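You operate a simulated robot arm through the tools that you are given. There is no shell and no other tool.

You run a simulated robot arm. Do the job below in one go: nothing can be reset, and whatever is moved stays where it is left.

JOB
Oil the insides of the LOT 5 and LOT 3 moulds.
Fine: load the long brush at the oil pot and stand it back in the grey brush holder. Set down upright: long brush.

It is judged by the outcome, as a careful person would: the job done as asked, and still so three seconds after it is handed in. It fails if anything else is knocked over, pushed out of place, dropped, spilled or broken.

ROBOT AND FRAMES
A 6-joint arm with a three-finger gripper, fixed in place. Base frame: the origin is at the foot of the arm, x ahead of it, y to its left, z up. Readings come in m, degrees, newtons and seconds.
Its first joint turns from -166.0 to 166.0 degrees. Payload 4.89 kg.
Tool frame: the origin (TCP) lies between the finger pads and is the grasp point; the fingertips stand 0.03 m ahead of it; z points along the fingers, y is the line along which they close. The gripper opens to 0.164 m. The gripper's body begins 0.125 m behind the TCP.
Orientation is told as [roll, pitch, yaw] about the base's x, y, z axes, in that order, counted from this pose: with the fingers straight down and closing along the base's y, the tool's x points along the base's -x, its y along +y and its z along -z.

CONTROLS
- The arm moves only by the tool arm_command. Its argument "deltas" is a list of rows, each a list of 7 numbers: the gripper command, from -1 (fully open) to 1 (shut), values between in proportion, then the shift along the base's x, y, z in units of 300 mm (1.0 is 300 mm), then the turn, a rotation vector about the base's x, y, z in units of 180 degrees (1.0 is 180 degrees). In form: [[jaw, dx, dy, dz, wx, wy, wz], ...]. A call has 1 to 20 rows; each row is the pose to reach, as a shift and turn from the pose commanded when the call began. A call with a number of a shift or a turn outside -1 to 1 is refused whole. Each row takes 0.2 s and may step no farther than 0.05 m and 8.6 degrees from the row before; otherwise, or with a gripper value out of range, the whole call is refused. A pose out of reach is approached as far as the arm can. The call stops where the force on the tool passes 90 N (or 10 N more than at its start, if that is more) or the arm is blocked; 0.2 s more then pass. Each finger travels about 0.108 m/s and halts on what it meets, pressing with about 44 N; the grip force reading is that of the motor and also rises with nothing between the fingers. The clock runs only during rows and for 0.2 s after the last one: add rows that repeat a pose to give the fingers time. The reply holds the time, the measured pose of the TCP, the force on the tool along the base axes, the opening and the grip force, in the units named above and with some noise, with the torque about the TCP (base axes, N m) and any sound that the robot's microphone picked up.
- Cameras (640 x 400 px; columns grow to the right, rows downward): "scene" is fixed at [0.2214, -0.6514, 1.5821]; the picture's right is [0.65, -0.76, 0.00], its down [-0.55, -0.48, -0.68] and it looks along [0.52, 0.45, -0.73] (base axes); focal length 333 px, centre (320, 200). "wrist" rides on the gripper at [0.076, -0.002, -0.152] in the tool frame; the picture's right is [0.02, 1.00, 0.00], its down [-0.88, 0.02, -0.47] and it looks along [-0.47, 0.01, 0.88] (tool axes); focal length 247 px, centre (320, 200). There is no depth. A picture from a camera that has moved, and an enlarged one, comes with that camera's place and axes in the base frame and with its lens.
- get_image(camera): a new picture of that camera. No time passes.
- lift_body(by): slides the trunk up (or, below 0, down) by that many m; the arm rides with it, the base frame stays. It gives what a move gives, with no picture.
- enlarge(camera, box): a new picture of the part [left, top, right, bottom] of that camera's present view, enlarged. No time passes.
- finish_job(): hands the job in; it is judged then, once.

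Places have to be worked out from the pictures, the camera data and where the tool is seen. Open the gripper and draw the arm clear of the work before you hand the job in, unless the task says otherwise.

The tools are called as a command line: name --pt "numbers of a row" for each row, then --argument value for the rest, lists and objects as JSON in quotes. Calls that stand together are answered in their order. arm_command: Moves the arm, as the interface text tells. Its arguments: {"type":"object","properties":{"deltas":{"type":"array","items":{"type":"array","items":{"type":"number"}}}},"required":["deltas"]} The other tools are called the same way: lift_body (by) slides the trunk up or down; get_image (camera) takes a picture; enlarge (camera, box) takes an enlarged picture of a part of a camera's view; finish_job () hands the job in.

At the start:

```text
clock: 0.0
tcp_pos: [0.2967, -0.4302, 1.2673]
ee_rot: [-0.1, 0.0, 1.0]
ft_force: [-1.6, 4.1, 2.3]
wrist_torque: [-0.6, -0.27, 0.02]
gripper_width: 0.1638
gripper_force: 0.0
trunk travel left (down, up): [-0.175, 0.215]
```

scene: 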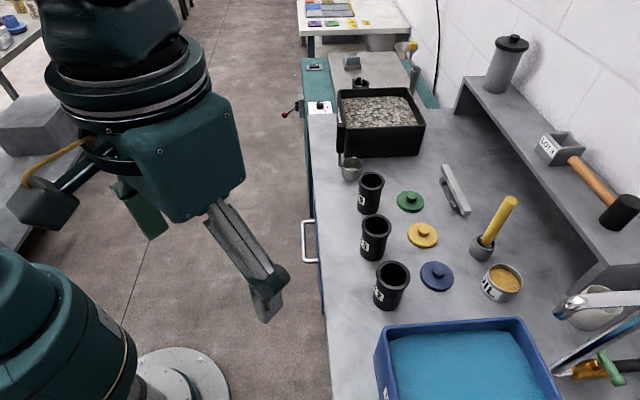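
wrist: 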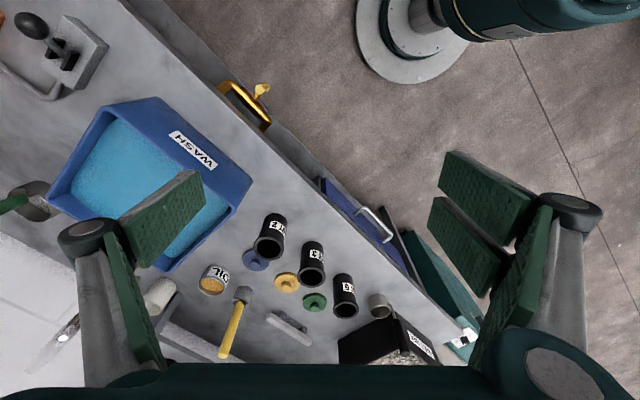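

I'll first look closely at the bench to find the moulds' labels, the brush and holders, and the oil pot.

enlarge --camera "scene" --box '[320, 140, 540, 320]'

enlarge --camera "scene" --box '[440, 240, 640, 400]'

enlarge --camera "wrist" --box '[180, 180, 440, 370]'

enlarge --camera "scene" --box '[290, 0, 640, 220]'

```text
2.22 times, centred on (430, 230) of scene
camera zoom: at [0.2214, -0.6514, 1.5821], right [0.65, -0.76, 0.0], down [-0.55, -0.48, -0.68], along [0.52, 0.45, -0.73], focal length 740 px, centre (76, 133)
```

zoom: 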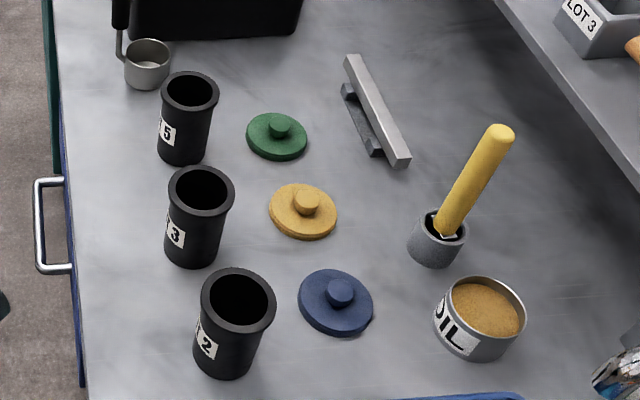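

```text
2.50 times, centred on (540, 320) of scene
camera zoom: at [0.2214, -0.6514, 1.5821], right [0.65, -0.76, 0.0], down [-0.55, -0.48, -0.68], along [0.52, 0.45, -0.73], focal length 833 px, centre (-230, -100)
```

zoom: 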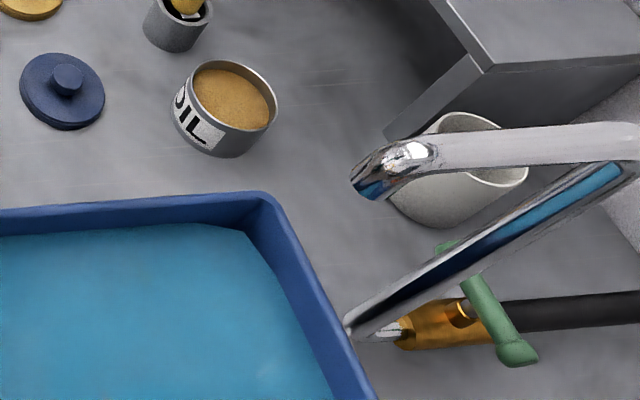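

```text
2.11 times, centred on (310, 275) of wrist
camera zoom: at [0.2209, -0.4316, 1.4193], right [-0.04, 1.0, 0.0], down [0.88, 0.03, 0.47], along [0.47, 0.02, -0.88], focal length 520 px, centre (341, 42)
```

zoom: 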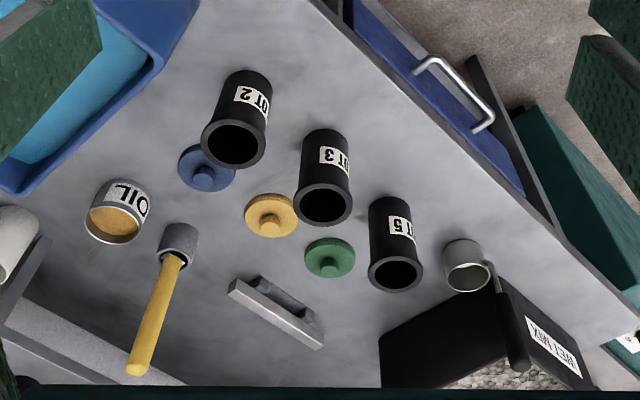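

```text
1.82 times, centred on (465, 110) of scene
camera zoom: at [0.2214, -0.6514, 1.5821], right [0.65, -0.76, 0.0], down [-0.55, -0.48, -0.68], along [0.52, 0.45, -0.73], focal length 606 px, centre (56, 364)
```

zoom: 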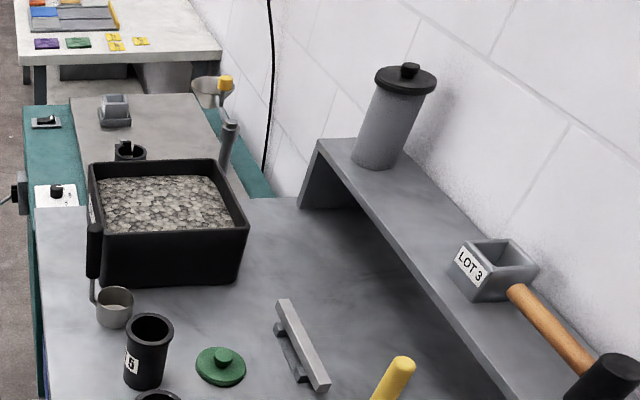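

There's a labelled grey box on the shelf too; I zoom in on all labels before deciding which moulds are meant.

enlarge --camera "scene" --box '[520, 120, 600, 170]'

enlarge --camera "scene" --box '[335, 165, 415, 215]'

enlarge --camera "scene" --box '[335, 205, 415, 255]'

enlarge --camera "scene" --box '[460, 190, 540, 310]'

enlarge --camera "scene" --box '[330, 40, 450, 115]'

enlarge --camera "wrist" --box '[200, 200, 380, 310]'

```text
8.00 times, centred on (560, 145) of scene
camera zoom: at [0.2214, -0.6514, 1.5821], right [0.65, -0.76, 0.0], down [-0.55, -0.48, -0.68], along [0.52, 0.45, -0.73], focal length 2666 px, centre (-1600, 640)
```

zoom: 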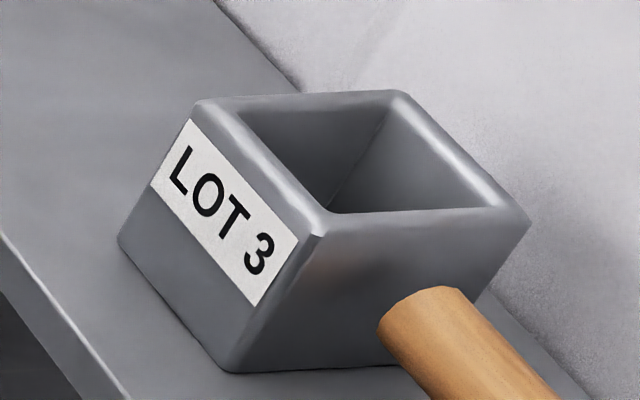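

```text
8.00 times, centred on (375, 190) of scene
camera zoom: at [0.2214, -0.6514, 1.5821], right [0.65, -0.76, 0.0], down [-0.55, -0.48, -0.68], along [0.52, 0.45, -0.73], focal length 2666 px, centre (-120, 280)
```

zoom: 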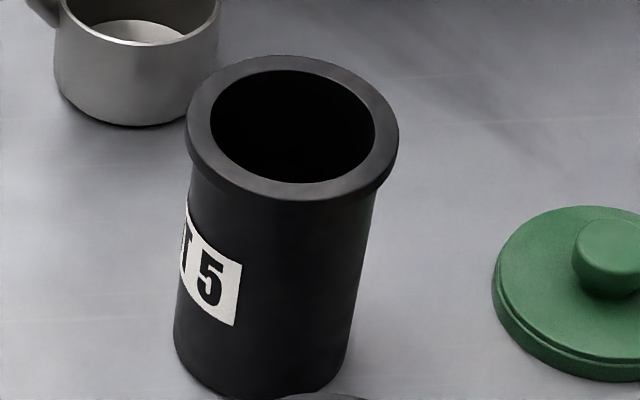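

```text
8.00 times, centred on (375, 230) of scene
camera zoom: at [0.2214, -0.6514, 1.5821], right [0.65, -0.76, 0.0], down [-0.55, -0.48, -0.68], along [0.52, 0.45, -0.73], focal length 2666 px, centre (-120, -40)
```

zoom: 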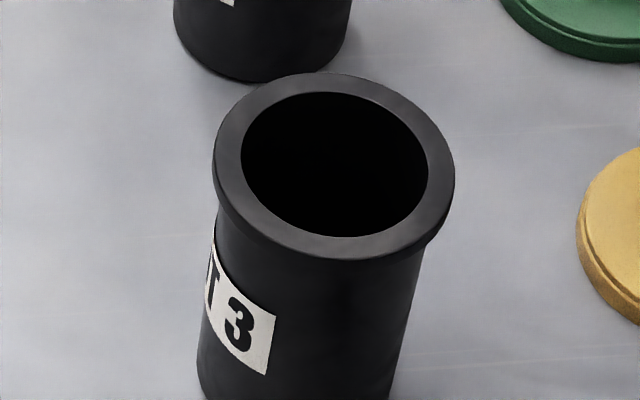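

```text
3.33 times, centred on (500, 250) of scene
camera zoom: at [0.2214, -0.6514, 1.5821], right [0.65, -0.76, 0.0], down [-0.55, -0.48, -0.68], along [0.52, 0.45, -0.73], focal length 1111 px, centre (-280, 33)
```

zoom: 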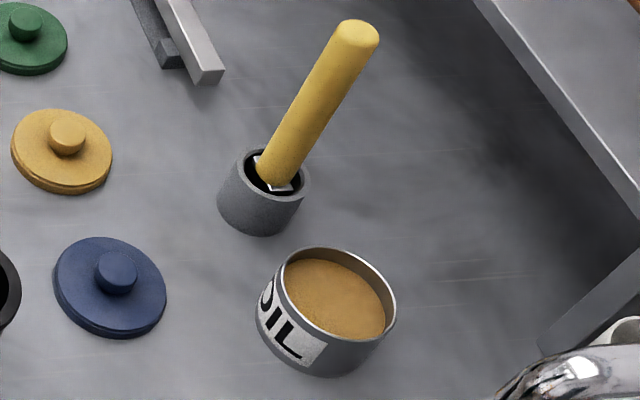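

```text
5.33 times, centred on (390, 78) of scene
camera zoom: at [0.2214, -0.6514, 1.5821], right [0.65, -0.76, 0.0], down [-0.55, -0.48, -0.68], along [0.52, 0.45, -0.73], focal length 1777 px, centre (-53, 853)
```

zoom: 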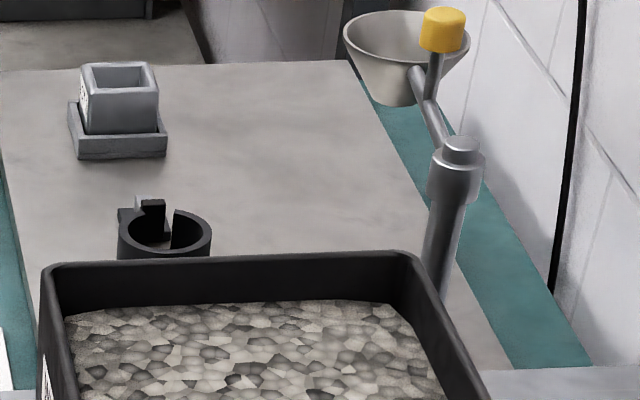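

```text
3.56 times, centred on (290, 255) of wrist
camera zoom: at [0.2209, -0.4316, 1.4193], right [-0.04, 1.0, 0.0], down [0.88, 0.03, 0.47], along [0.47, 0.02, -0.88], focal length 878 px, centre (427, 4)
```

zoom: 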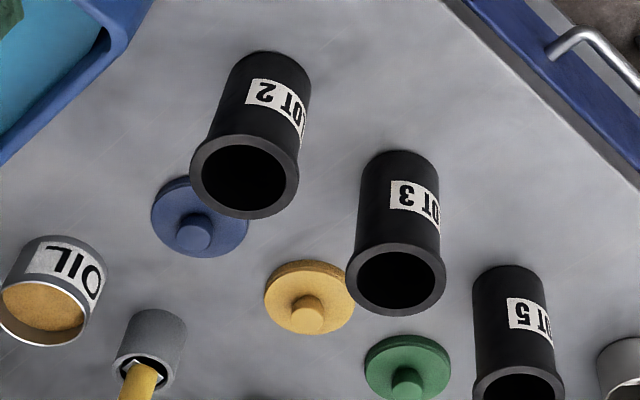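

The bench carries cylinder moulds LOT 5, 3 and 2, with a LOT 3 box up on the shelf. Triangulating puts the LOT 5 top near (0.79,-0.34,0.98), LOT 3 near (0.67,-0.43,0.98), the oil pot near (0.77,-0.71) and the brush near (0.85,-0.64), standing upright. I move the arm high and forward in free air for a better wrist view.

arm_command --pt "-1 0.1 -0.06 0.04 0 0 0" --pt "-1 0.2 -0.12 0.08 0 0 0" --pt "-1 0.3 -0.18 0.12 0 0 0" --pt "-1 0.4 -0.24 0.16 0 0 0" --pt "-1 0.5 -0.3 0.2 0 0 0" --pt "-1 0.6 -0.36 0.24 0 0 0" --pt "-1 0.7 -0.42 0.28 0 0 0" --pt "-1 0.8 -0.48 0.3 0 0 0"

get_image --camera "wrist"

get_image --camera "scene"

```text
clock: 1.8
tcp_pos: [0.5369, -0.5764, 1.3582]
ee_rot: [0.0, 0.0, 1.0]
ft_force: [-1.0, -0.7, 1.0]
wrist_torque: [0.01, -0.35, -0.01]
gripper_width: 0.1636
gripper_force: 0.2
trunk travel left (down, up): [-0.175, 0.215]
```

```text
taken
camera wrist: at [0.4614, -0.5776, 1.5095], right [-0.04, 1.0, 0.0], down [0.88, 0.03, 0.47], along [0.47, 0.02, -0.88], focal length 247 px, centre (320, 200)
```

wrist: 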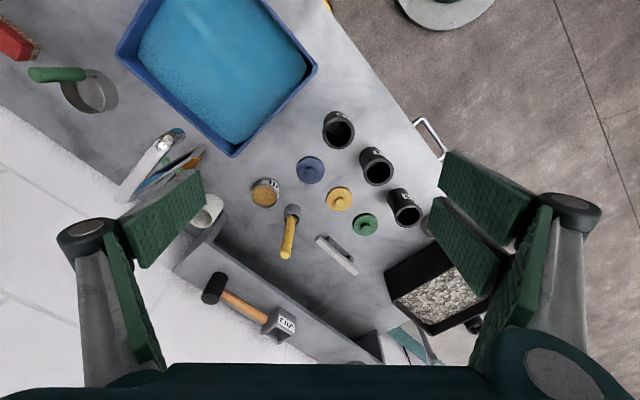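

```text
taken
```

scene: 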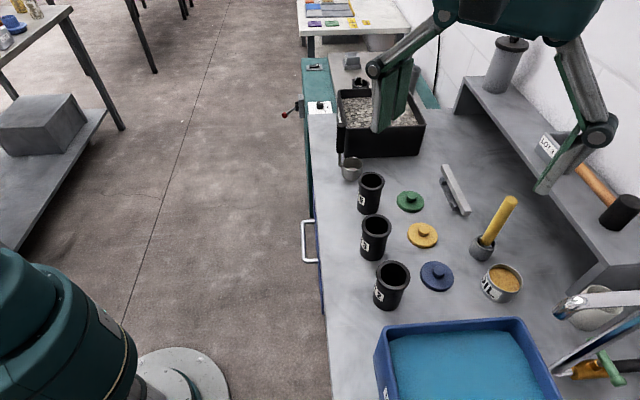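

The view is better now; I zoom on the bench items, the shelf and the area near the sink.

enlarge --camera "wrist" --box '[230, 90, 440, 290]'

enlarge --camera "wrist" --box '[190, 240, 320, 350]'

enlarge --camera "wrist" --box '[0, 20, 240, 250]'

enlarge --camera "wrist" --box '[235, 165, 315, 265]'

```text
2.00 times, centred on (335, 190) of wrist
camera zoom: at [0.4614, -0.5776, 1.5095], right [-0.04, 1.0, 0.0], down [0.88, 0.03, 0.47], along [0.47, 0.02, -0.88], focal length 494 px, centre (290, 220)
```

zoom: 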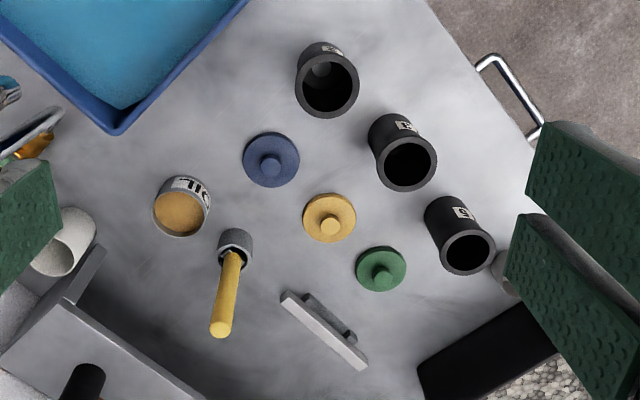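

```text
3.64 times, centred on (255, 295) of wrist
camera zoom: at [0.4614, -0.5776, 1.5095], right [-0.04, 1.0, 0.0], down [0.88, 0.03, 0.47], along [0.47, 0.02, -0.88], focal length 898 px, centre (556, -146)
```

zoom: 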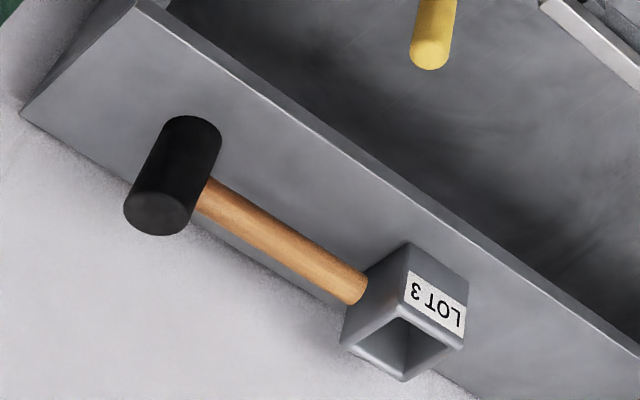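

```text
1.74 times, centred on (120, 135) of wrist
camera zoom: at [0.4614, -0.5776, 1.5095], right [-0.04, 1.0, 0.0], down [0.88, 0.03, 0.47], along [0.47, 0.02, -0.88], focal length 430 px, centre (668, 313)
```

zoom: 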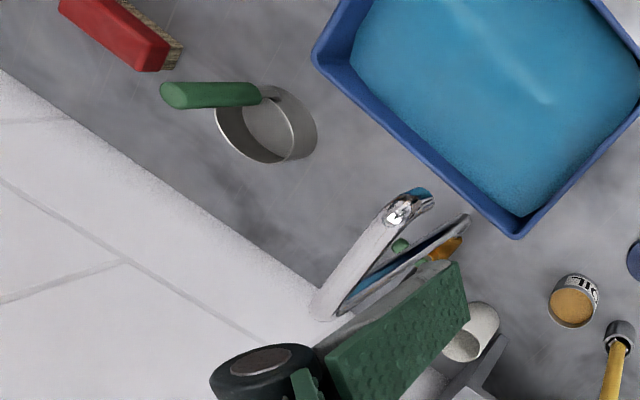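

```text
4.00 times, centred on (275, 215) of wrist
camera zoom: at [0.4614, -0.5776, 1.5095], right [-0.04, 1.0, 0.0], down [0.88, 0.03, 0.47], along [0.47, 0.02, -0.88], focal length 988 px, centre (500, 140)
```

zoom: 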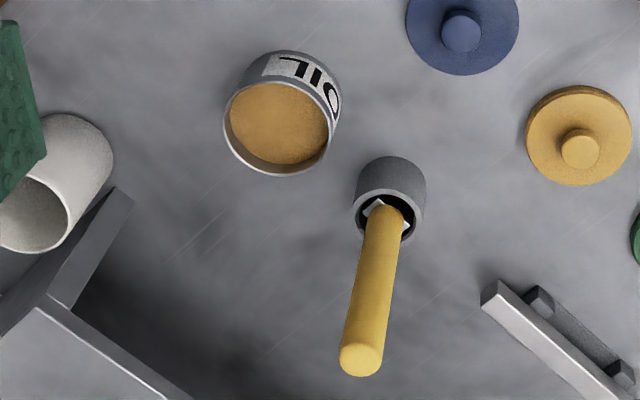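

The shelf box sits near (1.10,-0.67,1.09), out of reach, so I take the LOT 3 and LOT 5 cylinder moulds as the ones to oil. The brush is at (0.85,-0.643) with its top at z≈1.067 and a vertical handle of about 25 mm, about 1.07 m from the base. I turn the hand to face it radially (yaw −37°), then tilt it outward to gain reach.

arm_command --pt "-1 0 0 0 0 0 -0.0422" --pt "-1 0 0 0 0 0 -0.0844" --pt "-1 0 0 0 0 0 -0.1267" --pt "-1 0 0 0 0 0 -0.1689" --pt "-1 0 0 0 0 0 -0.2111"

arm_command --pt "-1 0.05 -0.04 0 -0.0267 -0.0355 0" --pt "-1 0.1 -0.08 0 -0.0535 -0.071 0" --pt "-1 0.15 -0.12 0 -0.0802 -0.1065 0" --pt "-1 0.15 -0.12 0 -0.107 -0.142 0" --pt "-1 0.15 -0.12 0 -0.1337 -0.1775 0"

get_image --camera "wrist"

get_image --camera "scene"

```text
clock: 3.0
tcp_pos: [0.5378, -0.5749, 1.3572]
ee_rot: [0.0, 0.0, -37.2]
ft_force: [0.1, -0.6, -0.2]
wrist_torque: [-0.02, 0.01, -0.01]
gripper_width: 0.1645
gripper_force: 0.0
trunk travel left (down, up): [-0.175, 0.215]
```

```text
clock: 4.2
tcp_pos: [0.5834, -0.6113, 1.3564]
ee_rot: [0.1, -40.0, -37.1]
ft_force: [0.8, -2.1, -1.4]
wrist_torque: [0.05, 0.03, 0.05]
gripper_width: 0.1641
gripper_force: 0.1
trunk travel left (down, up): [-0.175, 0.215]
```

```text
taken
camera wrist: at [0.4579, -0.518, 1.4233], right [0.59, 0.81, -0.01], down [0.31, -0.21, 0.93], along [0.75, -0.55, -0.37], focal length 247 px, centre (320, 200)
```

wrist: 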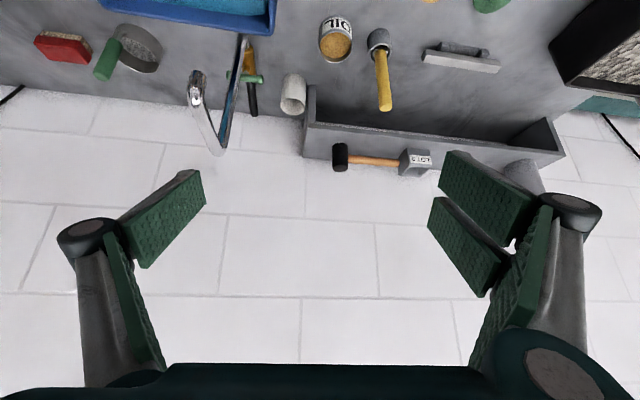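

```text
taken
```

scene: 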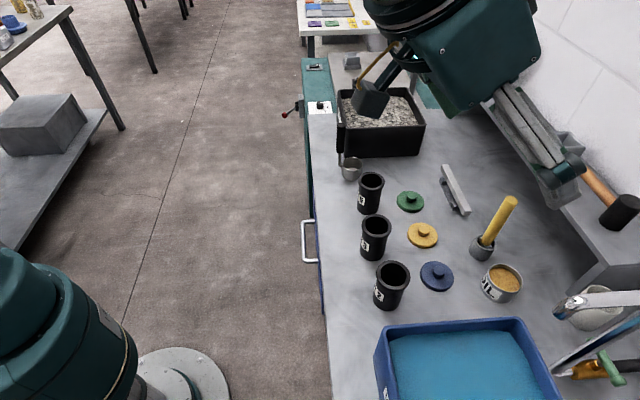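

The tilted hand is at yaw −37°, pitch −40° as intended. I go to a standoff 0.15 m back from the brush handle along the tool axis, and set the gripper to about 0.09 m.

arm_command --pt "-0.8 0.09 0.0126 -0.098 0 0 0" --pt "-0.6 0.18 0.025 -0.197 0 0 0" --pt "-0.4 0.27 0.038 -0.295 0 0 0" --pt "-0.2 0.36 0.05 -0.393 0 0 0" --pt "-0.1 0.45 0.063 -0.49 0 0 0" --pt "-0.1 0.54 0.076 -0.59 0 0 0" --pt "-0.1 0.625 0.088 -0.688 0 0 0" --pt "-0.1 0.625 0.088 -0.688 0 0 0"

get_image --camera "wrist"

get_image --camera "scene"

```text
clock: 6.0
tcp_pos: [0.7698, -0.5844, 1.1499]
ee_rot: [0.0, -40.0, -37.0]
ft_force: [0.4, -0.3, -0.4]
wrist_torque: [-0.01, 0.03, -0.01]
gripper_width: 0.0902
gripper_force: 0.0
trunk travel left (down, up): [-0.175, 0.215]
```

```text
taken
camera wrist: at [0.6446, -0.4915, 1.2172], right [0.59, 0.81, -0.01], down [0.31, -0.21, 0.93], along [0.75, -0.55, -0.37], focal length 247 px, centre (320, 200)
```

wrist: 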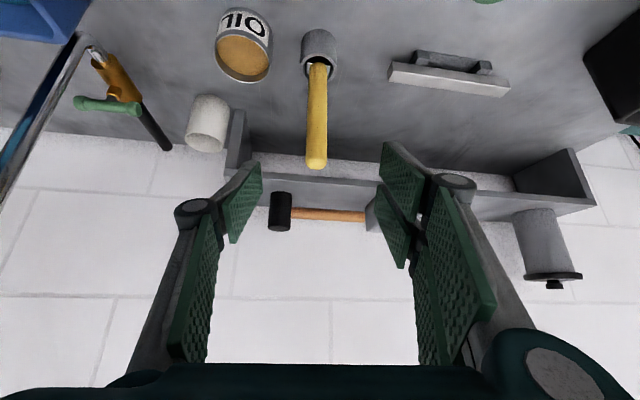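

```text
taken
```

scene: 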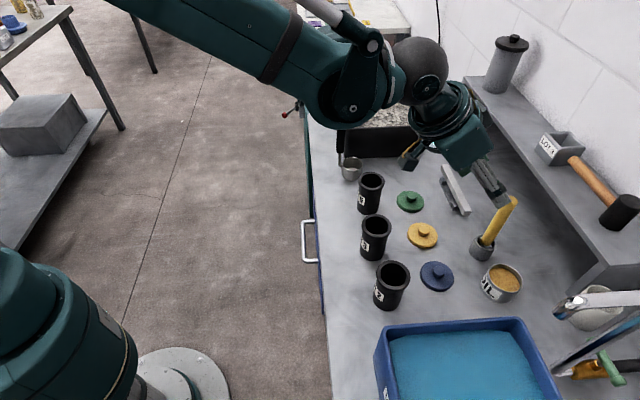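

Handle sits centred between the fingers, and this view puts the tip at (0.849,-0.647,1.067), in agreement with before. I advance along the tool axis to z≈1.038 without closing.

arm_command --pt "-0.1 0.052 -0.04 -0.074 0 0 0" --pt "-0.1 0.103 -0.081 -0.149 0 0 0" --pt "-0.1 0.155 -0.121 -0.223 0 0 0" --pt "-0.1 0.206 -0.162 -0.298 0 0 0" --pt "-0.1 0.258 -0.202 -0.372 0 0 0" --pt "-0.1 0.258 -0.202 -0.372 0 0 0"

get_image --camera "wrist"

enlarge --camera "scene" --box '[420, 150, 580, 310]'

```text
clock: 7.4
tcp_pos: [0.8484, -0.6456, 1.0373]
ee_rot: [0.0, -40.0, -37.1]
ft_force: [0.8, 0.1, -1.3]
wrist_torque: [-0.02, 0.01, 0.01]
gripper_width: 0.0903
gripper_force: 0.0
trunk travel left (down, up): [-0.175, 0.215]
```

```text
taken
camera wrist: at [0.7224, -0.552, 1.1058], right [0.59, 0.81, -0.01], down [0.31, -0.21, 0.93], along [0.75, -0.55, -0.37], focal length 247 px, centre (320, 200)
```

wrist: 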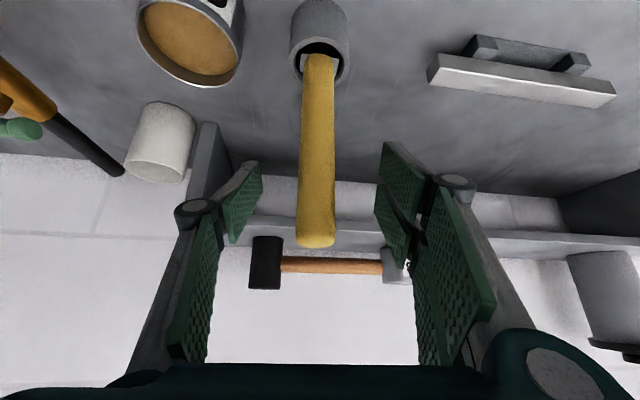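

```text
2.50 times, centred on (500, 230) of scene
camera zoom: at [0.2214, -0.6514, 1.5821], right [0.65, -0.76, 0.0], down [-0.55, -0.48, -0.68], along [0.52, 0.45, -0.73], focal length 833 px, centre (-130, 125)
```

zoom: 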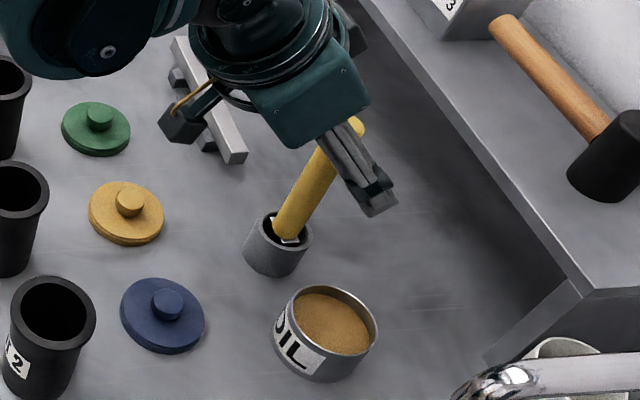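

The handle sits about 3 mm left of the grip centre, so I shift slightly and close slowly on it.

arm_command --pt "-0.1 -0.006 -0.008 0 0 0 0" --pt "0.3 -0.006 -0.008 0 0 0 0" --pt "0.55 -0.006 -0.008 0 0 0 0" --pt "0.7 -0.006 -0.008 0 0 0 0" --pt "1 -0.006 -0.008 0 0 0 0" --pt "1 -0.006 -0.008 0 0 0 0" --pt "1 -0.006 -0.008 0 0 0 0"

get_image --camera "wrist"

enlarge --camera "scene" --box '[420, 150, 580, 310]'

```text
clock: 9.0
tcp_pos: [0.8469, -0.6481, 1.038]
ee_rot: [0.0, -40.0, -37.0]
ft_force: [-0.4, -0.4, 0.0]
wrist_torque: [-0.03, 0.0, 0.01]
gripper_width: 0.0225
gripper_force: 43.4
trunk travel left (down, up): [-0.175, 0.215]
```

```text
taken
camera wrist: at [0.7202, -0.5542, 1.1058], right [0.59, 0.81, -0.01], down [0.31, -0.21, 0.93], along [0.75, -0.55, -0.37], focal length 247 px, centre (320, 200)
```

wrist: 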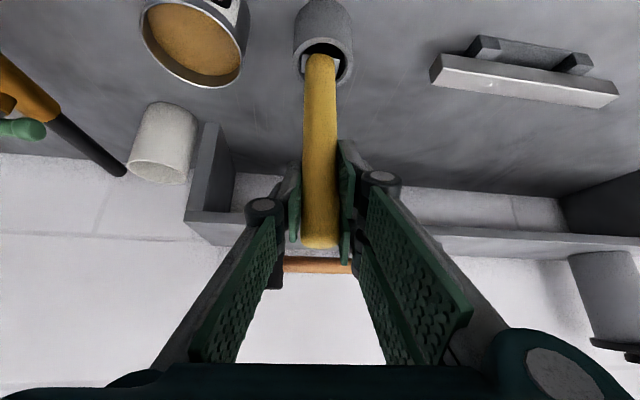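

```text
2.50 times, centred on (500, 230) of scene
camera zoom: at [0.2214, -0.6514, 1.5821], right [0.65, -0.76, 0.0], down [-0.55, -0.48, -0.68], along [0.52, 0.45, -0.73], focal length 833 px, centre (-130, 125)
```

zoom: 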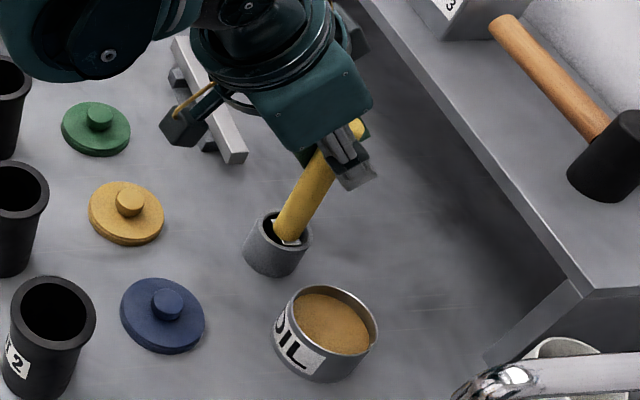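

The brush is gripped at 22.5 mm width with negligible side load. I lift it straight up 0.13 m and check the head.

arm_command --pt "1 0 0 0.05 0 0 0" --pt "1 0 0 0.12 0 0 0" --pt "1 0 0 0.22 0 0 0" --pt "1 0 0 0.33 0 0 0" --pt "1 0 0 0.433 0 0 0" --pt "1 0 0 0.433 0 0 0"

get_image --camera "wrist"

enlarge --camera "scene" --box '[420, 130, 580, 310]'

```text
clock: 10.4
tcp_pos: [0.8446, -0.6484, 1.1685]
ee_rot: [-0.1, -39.9, -37.0]
ft_force: [-1.1, 0.4, -0.2]
wrist_torque: [0.0, 0.01, -0.05]
gripper_width: 0.0226
gripper_force: 44.0
trunk travel left (down, up): [-0.175, 0.215]
```

```text
taken
camera wrist: at [0.7201, -0.5544, 1.2358], right [0.59, 0.81, -0.01], down [0.31, -0.21, 0.93], along [0.75, -0.55, -0.37], focal length 247 px, centre (320, 200)
```

wrist: 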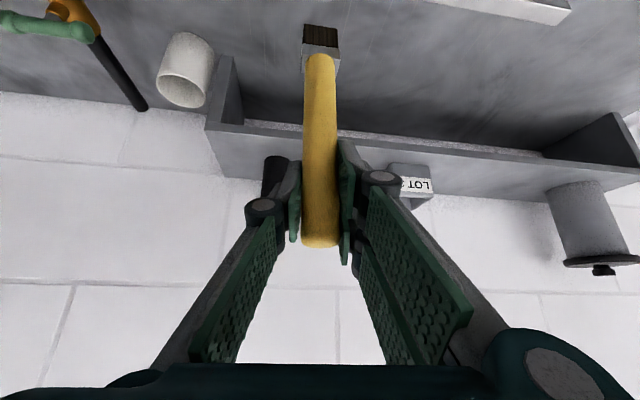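

```text
2.22 times, centred on (500, 220) of scene
camera zoom: at [0.2214, -0.6514, 1.5821], right [0.65, -0.76, 0.0], down [-0.55, -0.48, -0.68], along [0.52, 0.45, -0.73], focal length 740 px, centre (-80, 156)
```

zoom: 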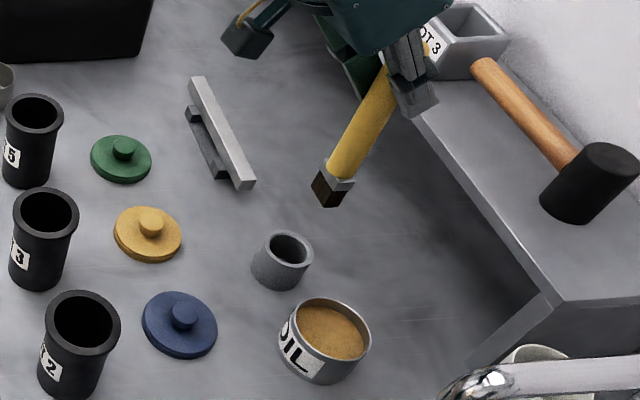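

The brush head is a small square bristle block; its tip is about 0.163 m below the TCP, now at z≈1.005. I carry it level to above the oil pot at (0.766,-0.714) and check the alignment.

arm_command --pt "1 -0.054 -0.044 0 0 0 0" --pt "1 -0.108 -0.088 0 0 0 0" --pt "1 -0.162 -0.132 0 0 0 0" --pt "1 -0.216 -0.176 0 0 0 0" --pt "1 -0.268 -0.22 0 0 0 0" --pt "1 -0.268 -0.22 0 0 0 0"

get_image --camera "wrist"

get_image --camera "scene"

enlarge --camera "scene" --box '[440, 180, 570, 310]'

enlarge --camera "wrist" --box '[260, 0, 380, 80]'

```text
clock: 11.8
tcp_pos: [0.7647, -0.7123, 1.1688]
ee_rot: [0.0, -40.0, -37.0]
ft_force: [0.3, -1.3, -1.6]
wrist_torque: [0.0, -0.03, 0.04]
gripper_width: 0.0229
gripper_force: 43.9
trunk travel left (down, up): [-0.175, 0.215]
```

```text
taken
camera wrist: at [0.6391, -0.6194, 1.2356], right [0.59, 0.81, -0.01], down [0.31, -0.21, 0.93], along [0.75, -0.55, -0.37], focal length 247 px, centre (320, 200)
```

wrist: 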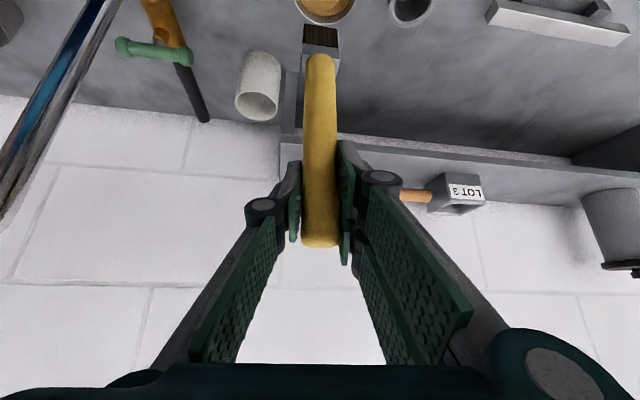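

```text
taken
```

scene: 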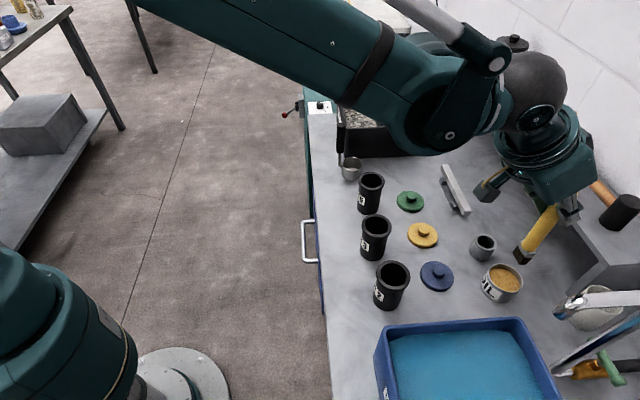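

```text
3.08 times, centred on (505, 245) of scene
camera zoom: at [0.2214, -0.6514, 1.5821], right [0.65, -0.76, 0.0], down [-0.55, -0.48, -0.68], along [0.52, 0.45, -0.73], focal length 1025 px, centre (-249, 62)
```

zoom: 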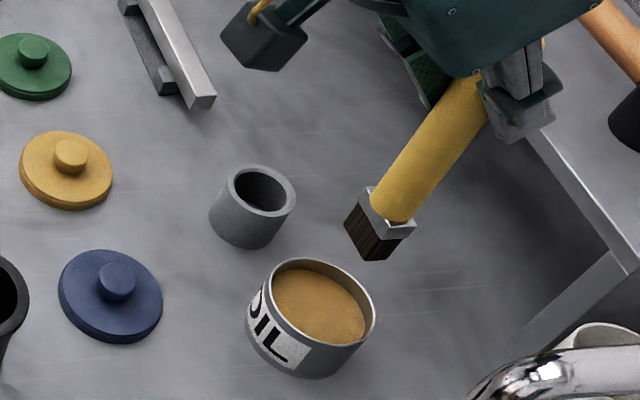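

```text
5.00 times, centred on (320, 40) of wrist
camera zoom: at [0.6391, -0.6194, 1.2356], right [0.59, 0.81, -0.01], down [0.31, -0.21, 0.93], along [0.75, -0.55, -0.37], focal length 1235 px, centre (320, 1000)
```

zoom: 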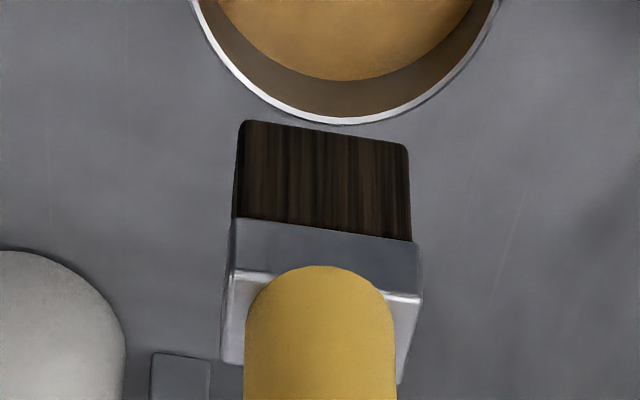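

The brush is upright over the pot: tip z≈1.014, pot rim ≈0.935, oil surface ≈0.923, and the pot centre is within 3 mm of the brush. I dip the bristles about 2 cm, hold, then raise slowly and pause to let it drain.

arm_command --pt "1 0.005 0.006 -0.06 0 0 0" --pt "1 0.005 0.006 -0.14 0 0 0" --pt "1 0.005 0.006 -0.2 0 0 0" --pt "1 0.005 0.006 -0.25 0 0 0" --pt "1 0.005 0.006 -0.29 0 0 0" --pt "1 0.005 0.006 -0.32 0 0 0" --pt "1 0.005 0.006 -0.345 0 0 0" --pt "1 0.005 0.006 -0.37 0 0 0" --pt "1 0.005 0.006 -0.37 0 0 0" --pt "1 0.005 0.006 -0.37 0 0 0"

enlarge --camera "scene" --box '[440, 200, 570, 310]'

get_image --camera "wrist"

```text
clock: 14.0
tcp_pos: [0.7662, -0.7115, 1.0593]
ee_rot: [0.0, -40.0, -37.0]
ft_force: [-1.1, -3.5, 35.0]
wrist_torque: [0.03, -0.06, -0.04]
gripper_width: 0.023
gripper_force: 44.0
trunk travel left (down, up): [-0.175, 0.215]
```

```text
3.64 times, centred on (505, 255) of scene
camera zoom: at [0.2214, -0.6514, 1.5821], right [0.65, -0.76, 0.0], down [-0.55, -0.48, -0.68], along [0.52, 0.45, -0.73], focal length 1212 px, centre (-353, 0)
```

zoom: 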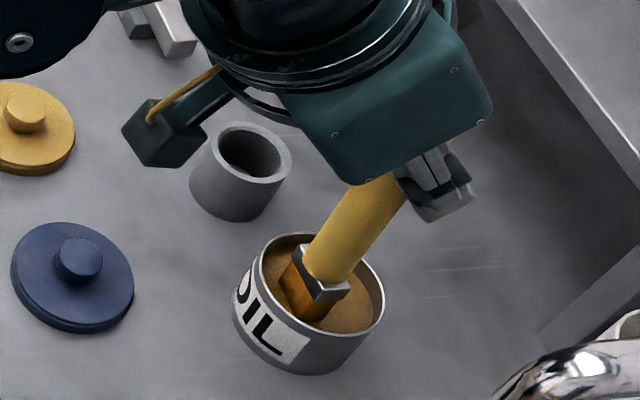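

```text
taken
camera wrist: at [0.6406, -0.6176, 1.126], right [0.59, 0.81, -0.01], down [0.31, -0.21, 0.93], along [0.75, -0.55, -0.37], focal length 247 px, centre (320, 200)
```

wrist: 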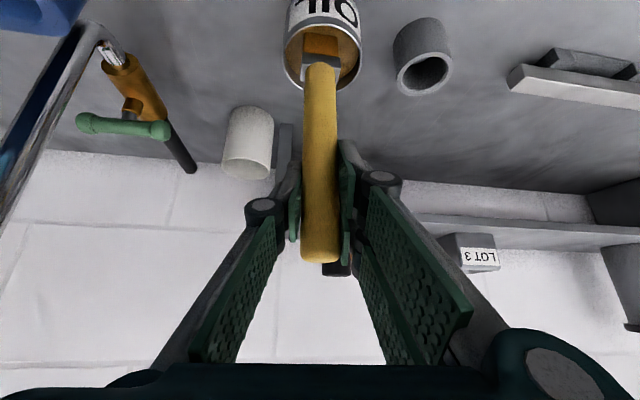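

The force rose to 35 N: the oil surface is firm and the brush slid up about 9 mm in the grip, so the tip is now about 0.145 m below the TCP. The bristles have turned amber, so it is loaded. I raise slowly and pause over the pot.

arm_command --pt "1 0 0 0.02 0 0 0" --pt "1 0 0 0.06 0 0 0" --pt "1 0 0 0.1 0 0 0" --pt "1 0 0 0.14 0 0 0" --pt "1 0 0 0.14 0 0 0" --pt "1 0 0 0.14 0 0 0" --pt "1 0 0 0.14 0 0 0" --pt "1 0 0 0.14 0 0 0" --pt "1 0 0 0.14 0 0 0" --pt "1 0 0 0.25 0 0 0" --pt "1 0 0 0.37 0 0 0" --pt "1 0 0 0.37 0 0 0" --pt "1 0 0 0.37 0 0 0"

enlarge --camera "scene" --box '[440, 180, 570, 310]'

get_image --camera "wrist"

enlarge --camera "wrist" --box '[260, 0, 380, 80]'

```text
clock: 16.8
tcp_pos: [0.7653, -0.7122, 1.1686]
ee_rot: [0.0, -40.0, -37.0]
ft_force: [-0.7, 0.7, -0.4]
wrist_torque: [-0.03, -0.03, -0.05]
gripper_width: 0.0226
gripper_force: 44.1
trunk travel left (down, up): [-0.175, 0.215]
```

```text
3.08 times, centred on (505, 245) of scene
camera zoom: at [0.2214, -0.6514, 1.5821], right [0.65, -0.76, 0.0], down [-0.55, -0.48, -0.68], along [0.52, 0.45, -0.73], focal length 1025 px, centre (-249, 62)
```

zoom: 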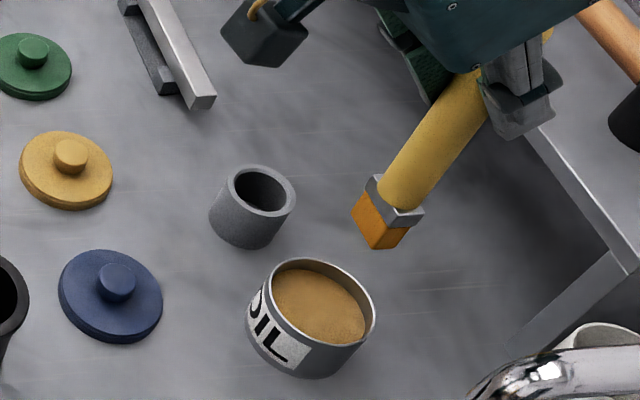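

```text
taken
camera wrist: at [0.6403, -0.6185, 1.2368], right [0.59, 0.81, -0.01], down [0.31, -0.21, 0.93], along [0.75, -0.55, -0.37], focal length 247 px, centre (320, 200)
```

wrist: 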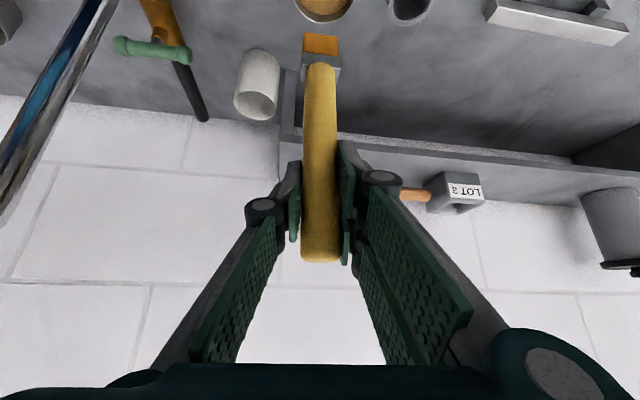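

```text
5.00 times, centred on (320, 40) of wrist
camera zoom: at [0.6403, -0.6185, 1.2368], right [0.59, 0.81, -0.01], down [0.31, -0.21, 0.93], along [0.75, -0.55, -0.37], focal length 1235 px, centre (320, 1000)
```

zoom: 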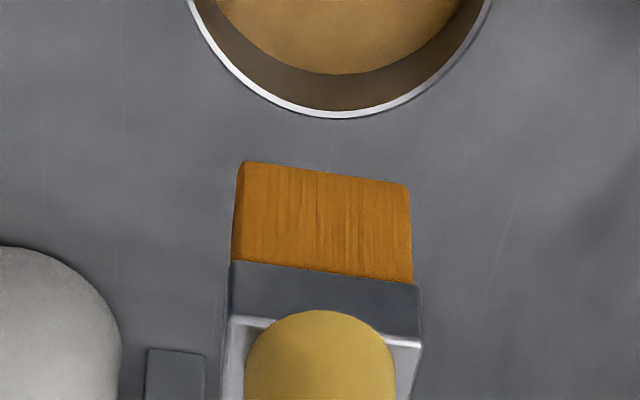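

The brush is loaded, upright, with the tip 0.144 m below the TCP and no drips visible. I carry it level to above the LOT 3 cylinder (estimated 0.671,-0.433; rim z≈0.98), tip clearing the rims by about 5 cm.

arm_command --pt "1 -0.035 0.103 0.02 0 0 0" --pt "1 -0.07 0.207 0.04 0 0 0" --pt "1 -0.105 0.31 0.04 0 0 0" --pt "1 -0.14 0.413 0.04 0 0 0" --pt "1 -0.175 0.517 0.04 0 0 0" --pt "1 -0.21 0.62 0.04 0 0 0" --pt "1 -0.245 0.723 0.04 0 0 0" --pt "1 -0.28 0.827 0.04 0 0 0" --pt "1 -0.315 0.93 0.04 0 0 0" --pt "1 -0.315 0.93 0.04 0 0 0"

enlarge --camera "scene" --box '[310, 140, 470, 300]'

get_image --camera "wrist"

enlarge --camera "wrist" --box '[260, 0, 380, 80]'

```text
clock: 19.0
tcp_pos: [0.6717, -0.4327, 1.1798]
ee_rot: [0.0, -40.0, -36.9]
ft_force: [-1.0, 0.5, -1.1]
wrist_torque: [-0.01, -0.06, 0.05]
gripper_width: 0.0227
gripper_force: 44.1
trunk travel left (down, up): [-0.175, 0.215]
```

```text
2.50 times, centred on (390, 220) of scene
camera zoom: at [0.2214, -0.6514, 1.5821], right [0.65, -0.76, 0.0], down [-0.55, -0.48, -0.68], along [0.52, 0.45, -0.73], focal length 833 px, centre (145, 150)
```

zoom: 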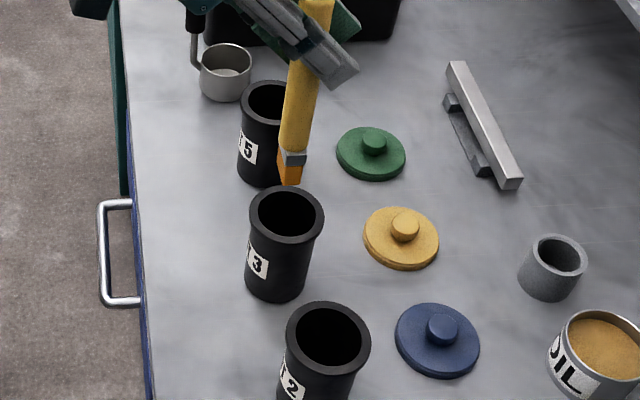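

```text
taken
camera wrist: at [0.5457, -0.3388, 1.2474], right [0.59, 0.81, -0.01], down [0.31, -0.21, 0.93], along [0.75, -0.55, -0.37], focal length 247 px, centre (320, 200)
```

wrist: 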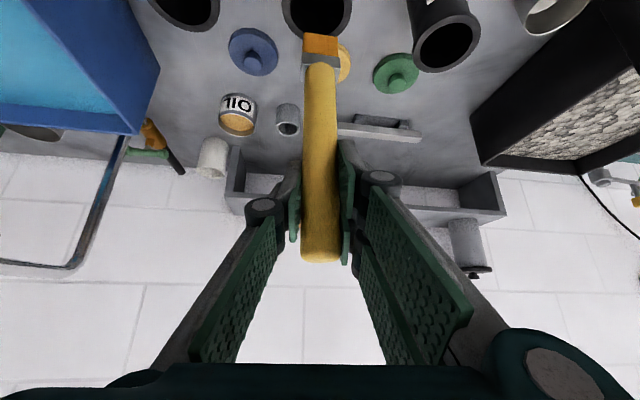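

```text
5.00 times, centred on (320, 40) of wrist
camera zoom: at [0.5457, -0.3388, 1.2474], right [0.59, 0.81, -0.01], down [0.31, -0.21, 0.93], along [0.75, -0.55, -0.37], focal length 1235 px, centre (320, 1000)
```

zoom: 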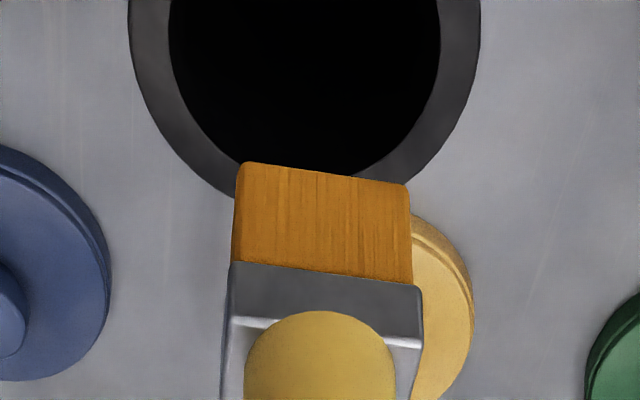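

The wrist view shows the mould centre about 4 mm toward −tool-y from the brush, radially within a millimetre or two; inner radius ≈27 mm against a brush head half-diagonal of about 18 mm. I correct by (−2,−3.5) mm and lower until the tip is just at the rim, then look again.

arm_command --pt "1 -0.0067 -0.0117 -0.05 0 0 0" --pt "1 -0.0067 -0.0117 -0.1 0 0 0" --pt "1 -0.0067 -0.0117 -0.14 0 0 0" --pt "1 -0.0067 -0.0117 -0.17 0 0 0" --pt "1 -0.0067 -0.0117 -0.17 0 0 0"

enlarge --camera "scene" --box '[330, 180, 430, 260]'

enlarge --camera "wrist" --box '[240, 0, 400, 100]'

```text
clock: 20.2
tcp_pos: [0.6694, -0.4366, 1.129]
ee_rot: [-0.1, -40.1, -37.1]
ft_force: [-0.2, -0.3, -0.8]
wrist_torque: [0.02, 0.0, 0.0]
gripper_width: 0.0228
gripper_force: 44.1
trunk travel left (down, up): [-0.175, 0.215]
```

```text
5.00 times, centred on (380, 220) of scene
camera zoom: at [0.2214, -0.6514, 1.5821], right [0.65, -0.76, 0.0], down [-0.55, -0.48, -0.68], along [0.52, 0.45, -0.73], focal length 1666 px, centre (20, 100)
```

zoom: 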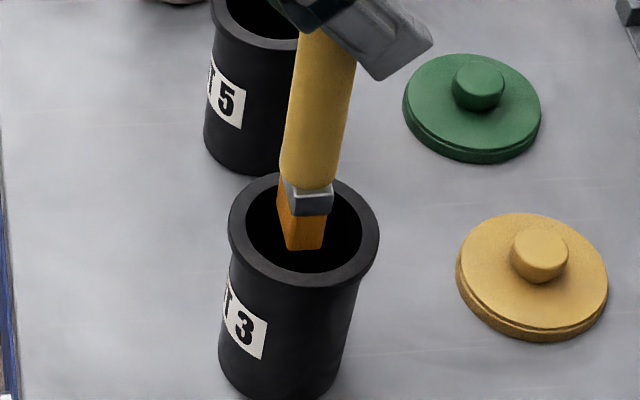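

```text
4.00 times, centred on (320, 50) of wrist
camera zoom: at [0.5448, -0.3428, 1.1963], right [0.59, 0.81, -0.01], down [0.31, -0.21, 0.93], along [0.75, -0.55, -0.37], focal length 988 px, centre (320, 800)
```

zoom: 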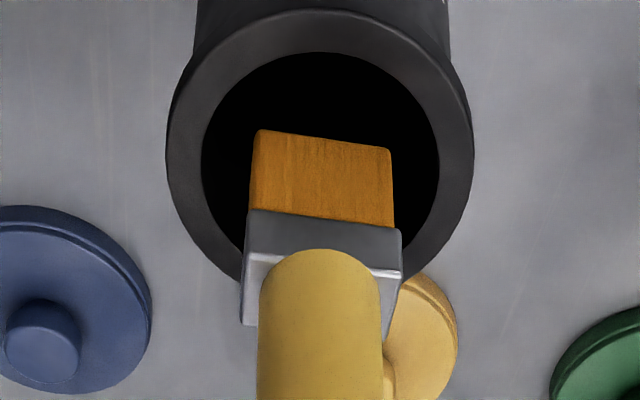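

The tip sits inside the opening; both views suggest it's about 3 mm too near radially. I correct that and lower in small steps to a tip z≈0.885, watching the force.

arm_command --pt "1 0.008 -0.006 0 0 0 0" --pt "1 0.008 -0.006 -0.05 0 0 0" --pt "1 0.008 -0.006 -0.1 0 0 0" --pt "1 0.008 -0.006 -0.15 0 0 0" --pt "1 0.008 -0.006 -0.15 0 0 0"

enlarge --camera "scene" --box '[330, 180, 430, 260]'

enlarge --camera "wrist" --box '[240, 0, 400, 100]'

```text
clock: 21.4
tcp_pos: [0.6723, -0.4396, 1.0849]
ee_rot: [0.0, -40.1, -37.0]
ft_force: [0.4, -0.1, 0.0]
wrist_torque: [0.0, 0.0, -0.01]
gripper_width: 0.0226
gripper_force: 44.0
trunk travel left (down, up): [-0.175, 0.215]
```

```text
5.00 times, centred on (380, 220) of scene
camera zoom: at [0.2214, -0.6514, 1.5821], right [0.65, -0.76, 0.0], down [-0.55, -0.48, -0.68], along [0.52, 0.45, -0.73], focal length 1666 px, centre (20, 100)
```

zoom: 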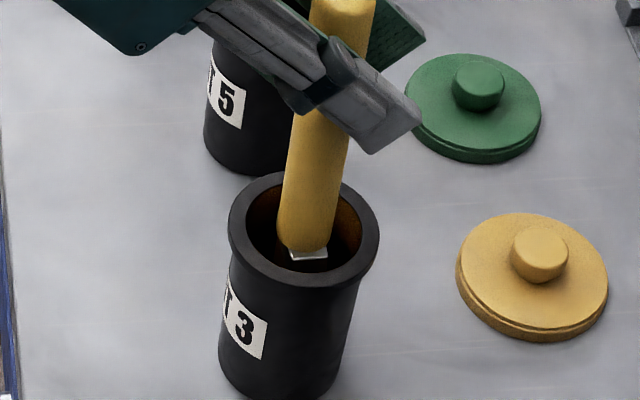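

```text
4.00 times, centred on (320, 50) of wrist
camera zoom: at [0.5475, -0.3454, 1.1516], right [0.59, 0.81, -0.01], down [0.31, -0.21, 0.93], along [0.75, -0.55, -0.37], focal length 988 px, centre (320, 800)
```

zoom: 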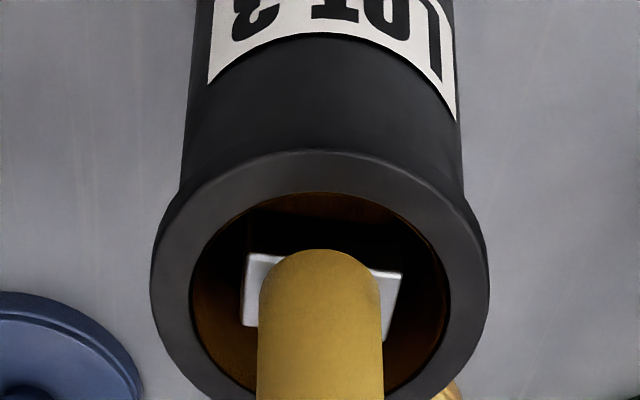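

The mould's inside has visibly turned amber as the brush enters, with no side force. I go down to near the floor and make a gentle small circle, then come back up through the height still circling.

arm_command --pt "1 0 0 -0.05 0 0 0" --pt "1 0 0 -0.1 0 0 0" --pt "1 0 0 -0.15 0 0 0" --pt "1 0 0 -0.18 0 0 0" --pt "1 0.018 0 -0.18 0 0 0" --pt "1 0.013 0.013 -0.18 0 0 0" --pt "1 0 0.018 -0.18 0 0 0" --pt "1 -0.013 0.013 -0.18 0 0 0" --pt "1 -0.018 0 -0.18 0 0 0" --pt "1 -0.013 -0.013 -0.18 0 0 0" --pt "1 0 -0.018 -0.18 0 0 0" --pt "1 0.013 -0.013 -0.18 0 0 0" --pt "1 0 0 -0.18 0 0 0"

enlarge --camera "wrist" --box '[240, 0, 400, 100]'

enlarge --camera "scene" --box '[330, 180, 430, 260]'

```text
clock: 24.2
tcp_pos: [0.672, -0.4382, 1.0304]
ee_rot: [0.0, -39.9, -37.0]
ft_force: [-0.4, -0.4, -0.8]
wrist_torque: [0.04, 0.03, 0.01]
gripper_width: 0.0227
gripper_force: 43.8
trunk travel left (down, up): [-0.175, 0.215]
```

```text
4.00 times, centred on (320, 50) of wrist
camera zoom: at [0.5471, -0.345, 1.0975], right [0.59, 0.81, -0.01], down [0.31, -0.21, 0.93], along [0.75, -0.55, -0.37], focal length 988 px, centre (320, 800)
```

zoom: 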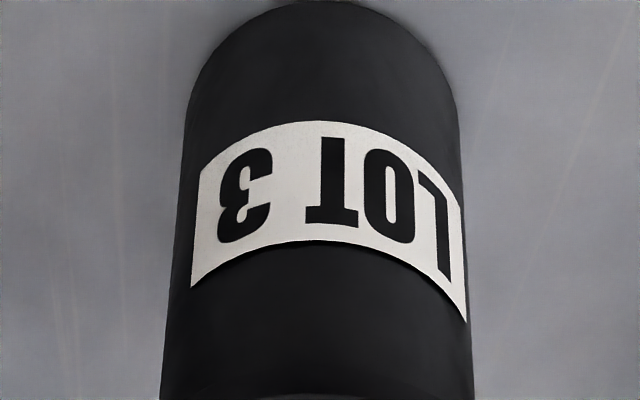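

```text
5.00 times, centred on (380, 220) of scene
camera zoom: at [0.2214, -0.6514, 1.5821], right [0.65, -0.76, 0.0], down [-0.55, -0.48, -0.68], along [0.52, 0.45, -0.73], focal length 1666 px, centre (20, 100)
```

zoom: 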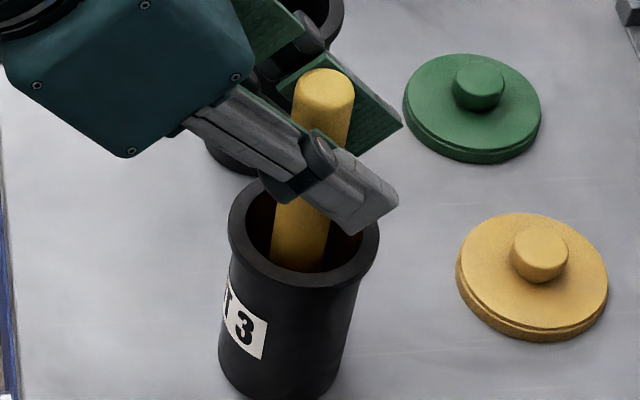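

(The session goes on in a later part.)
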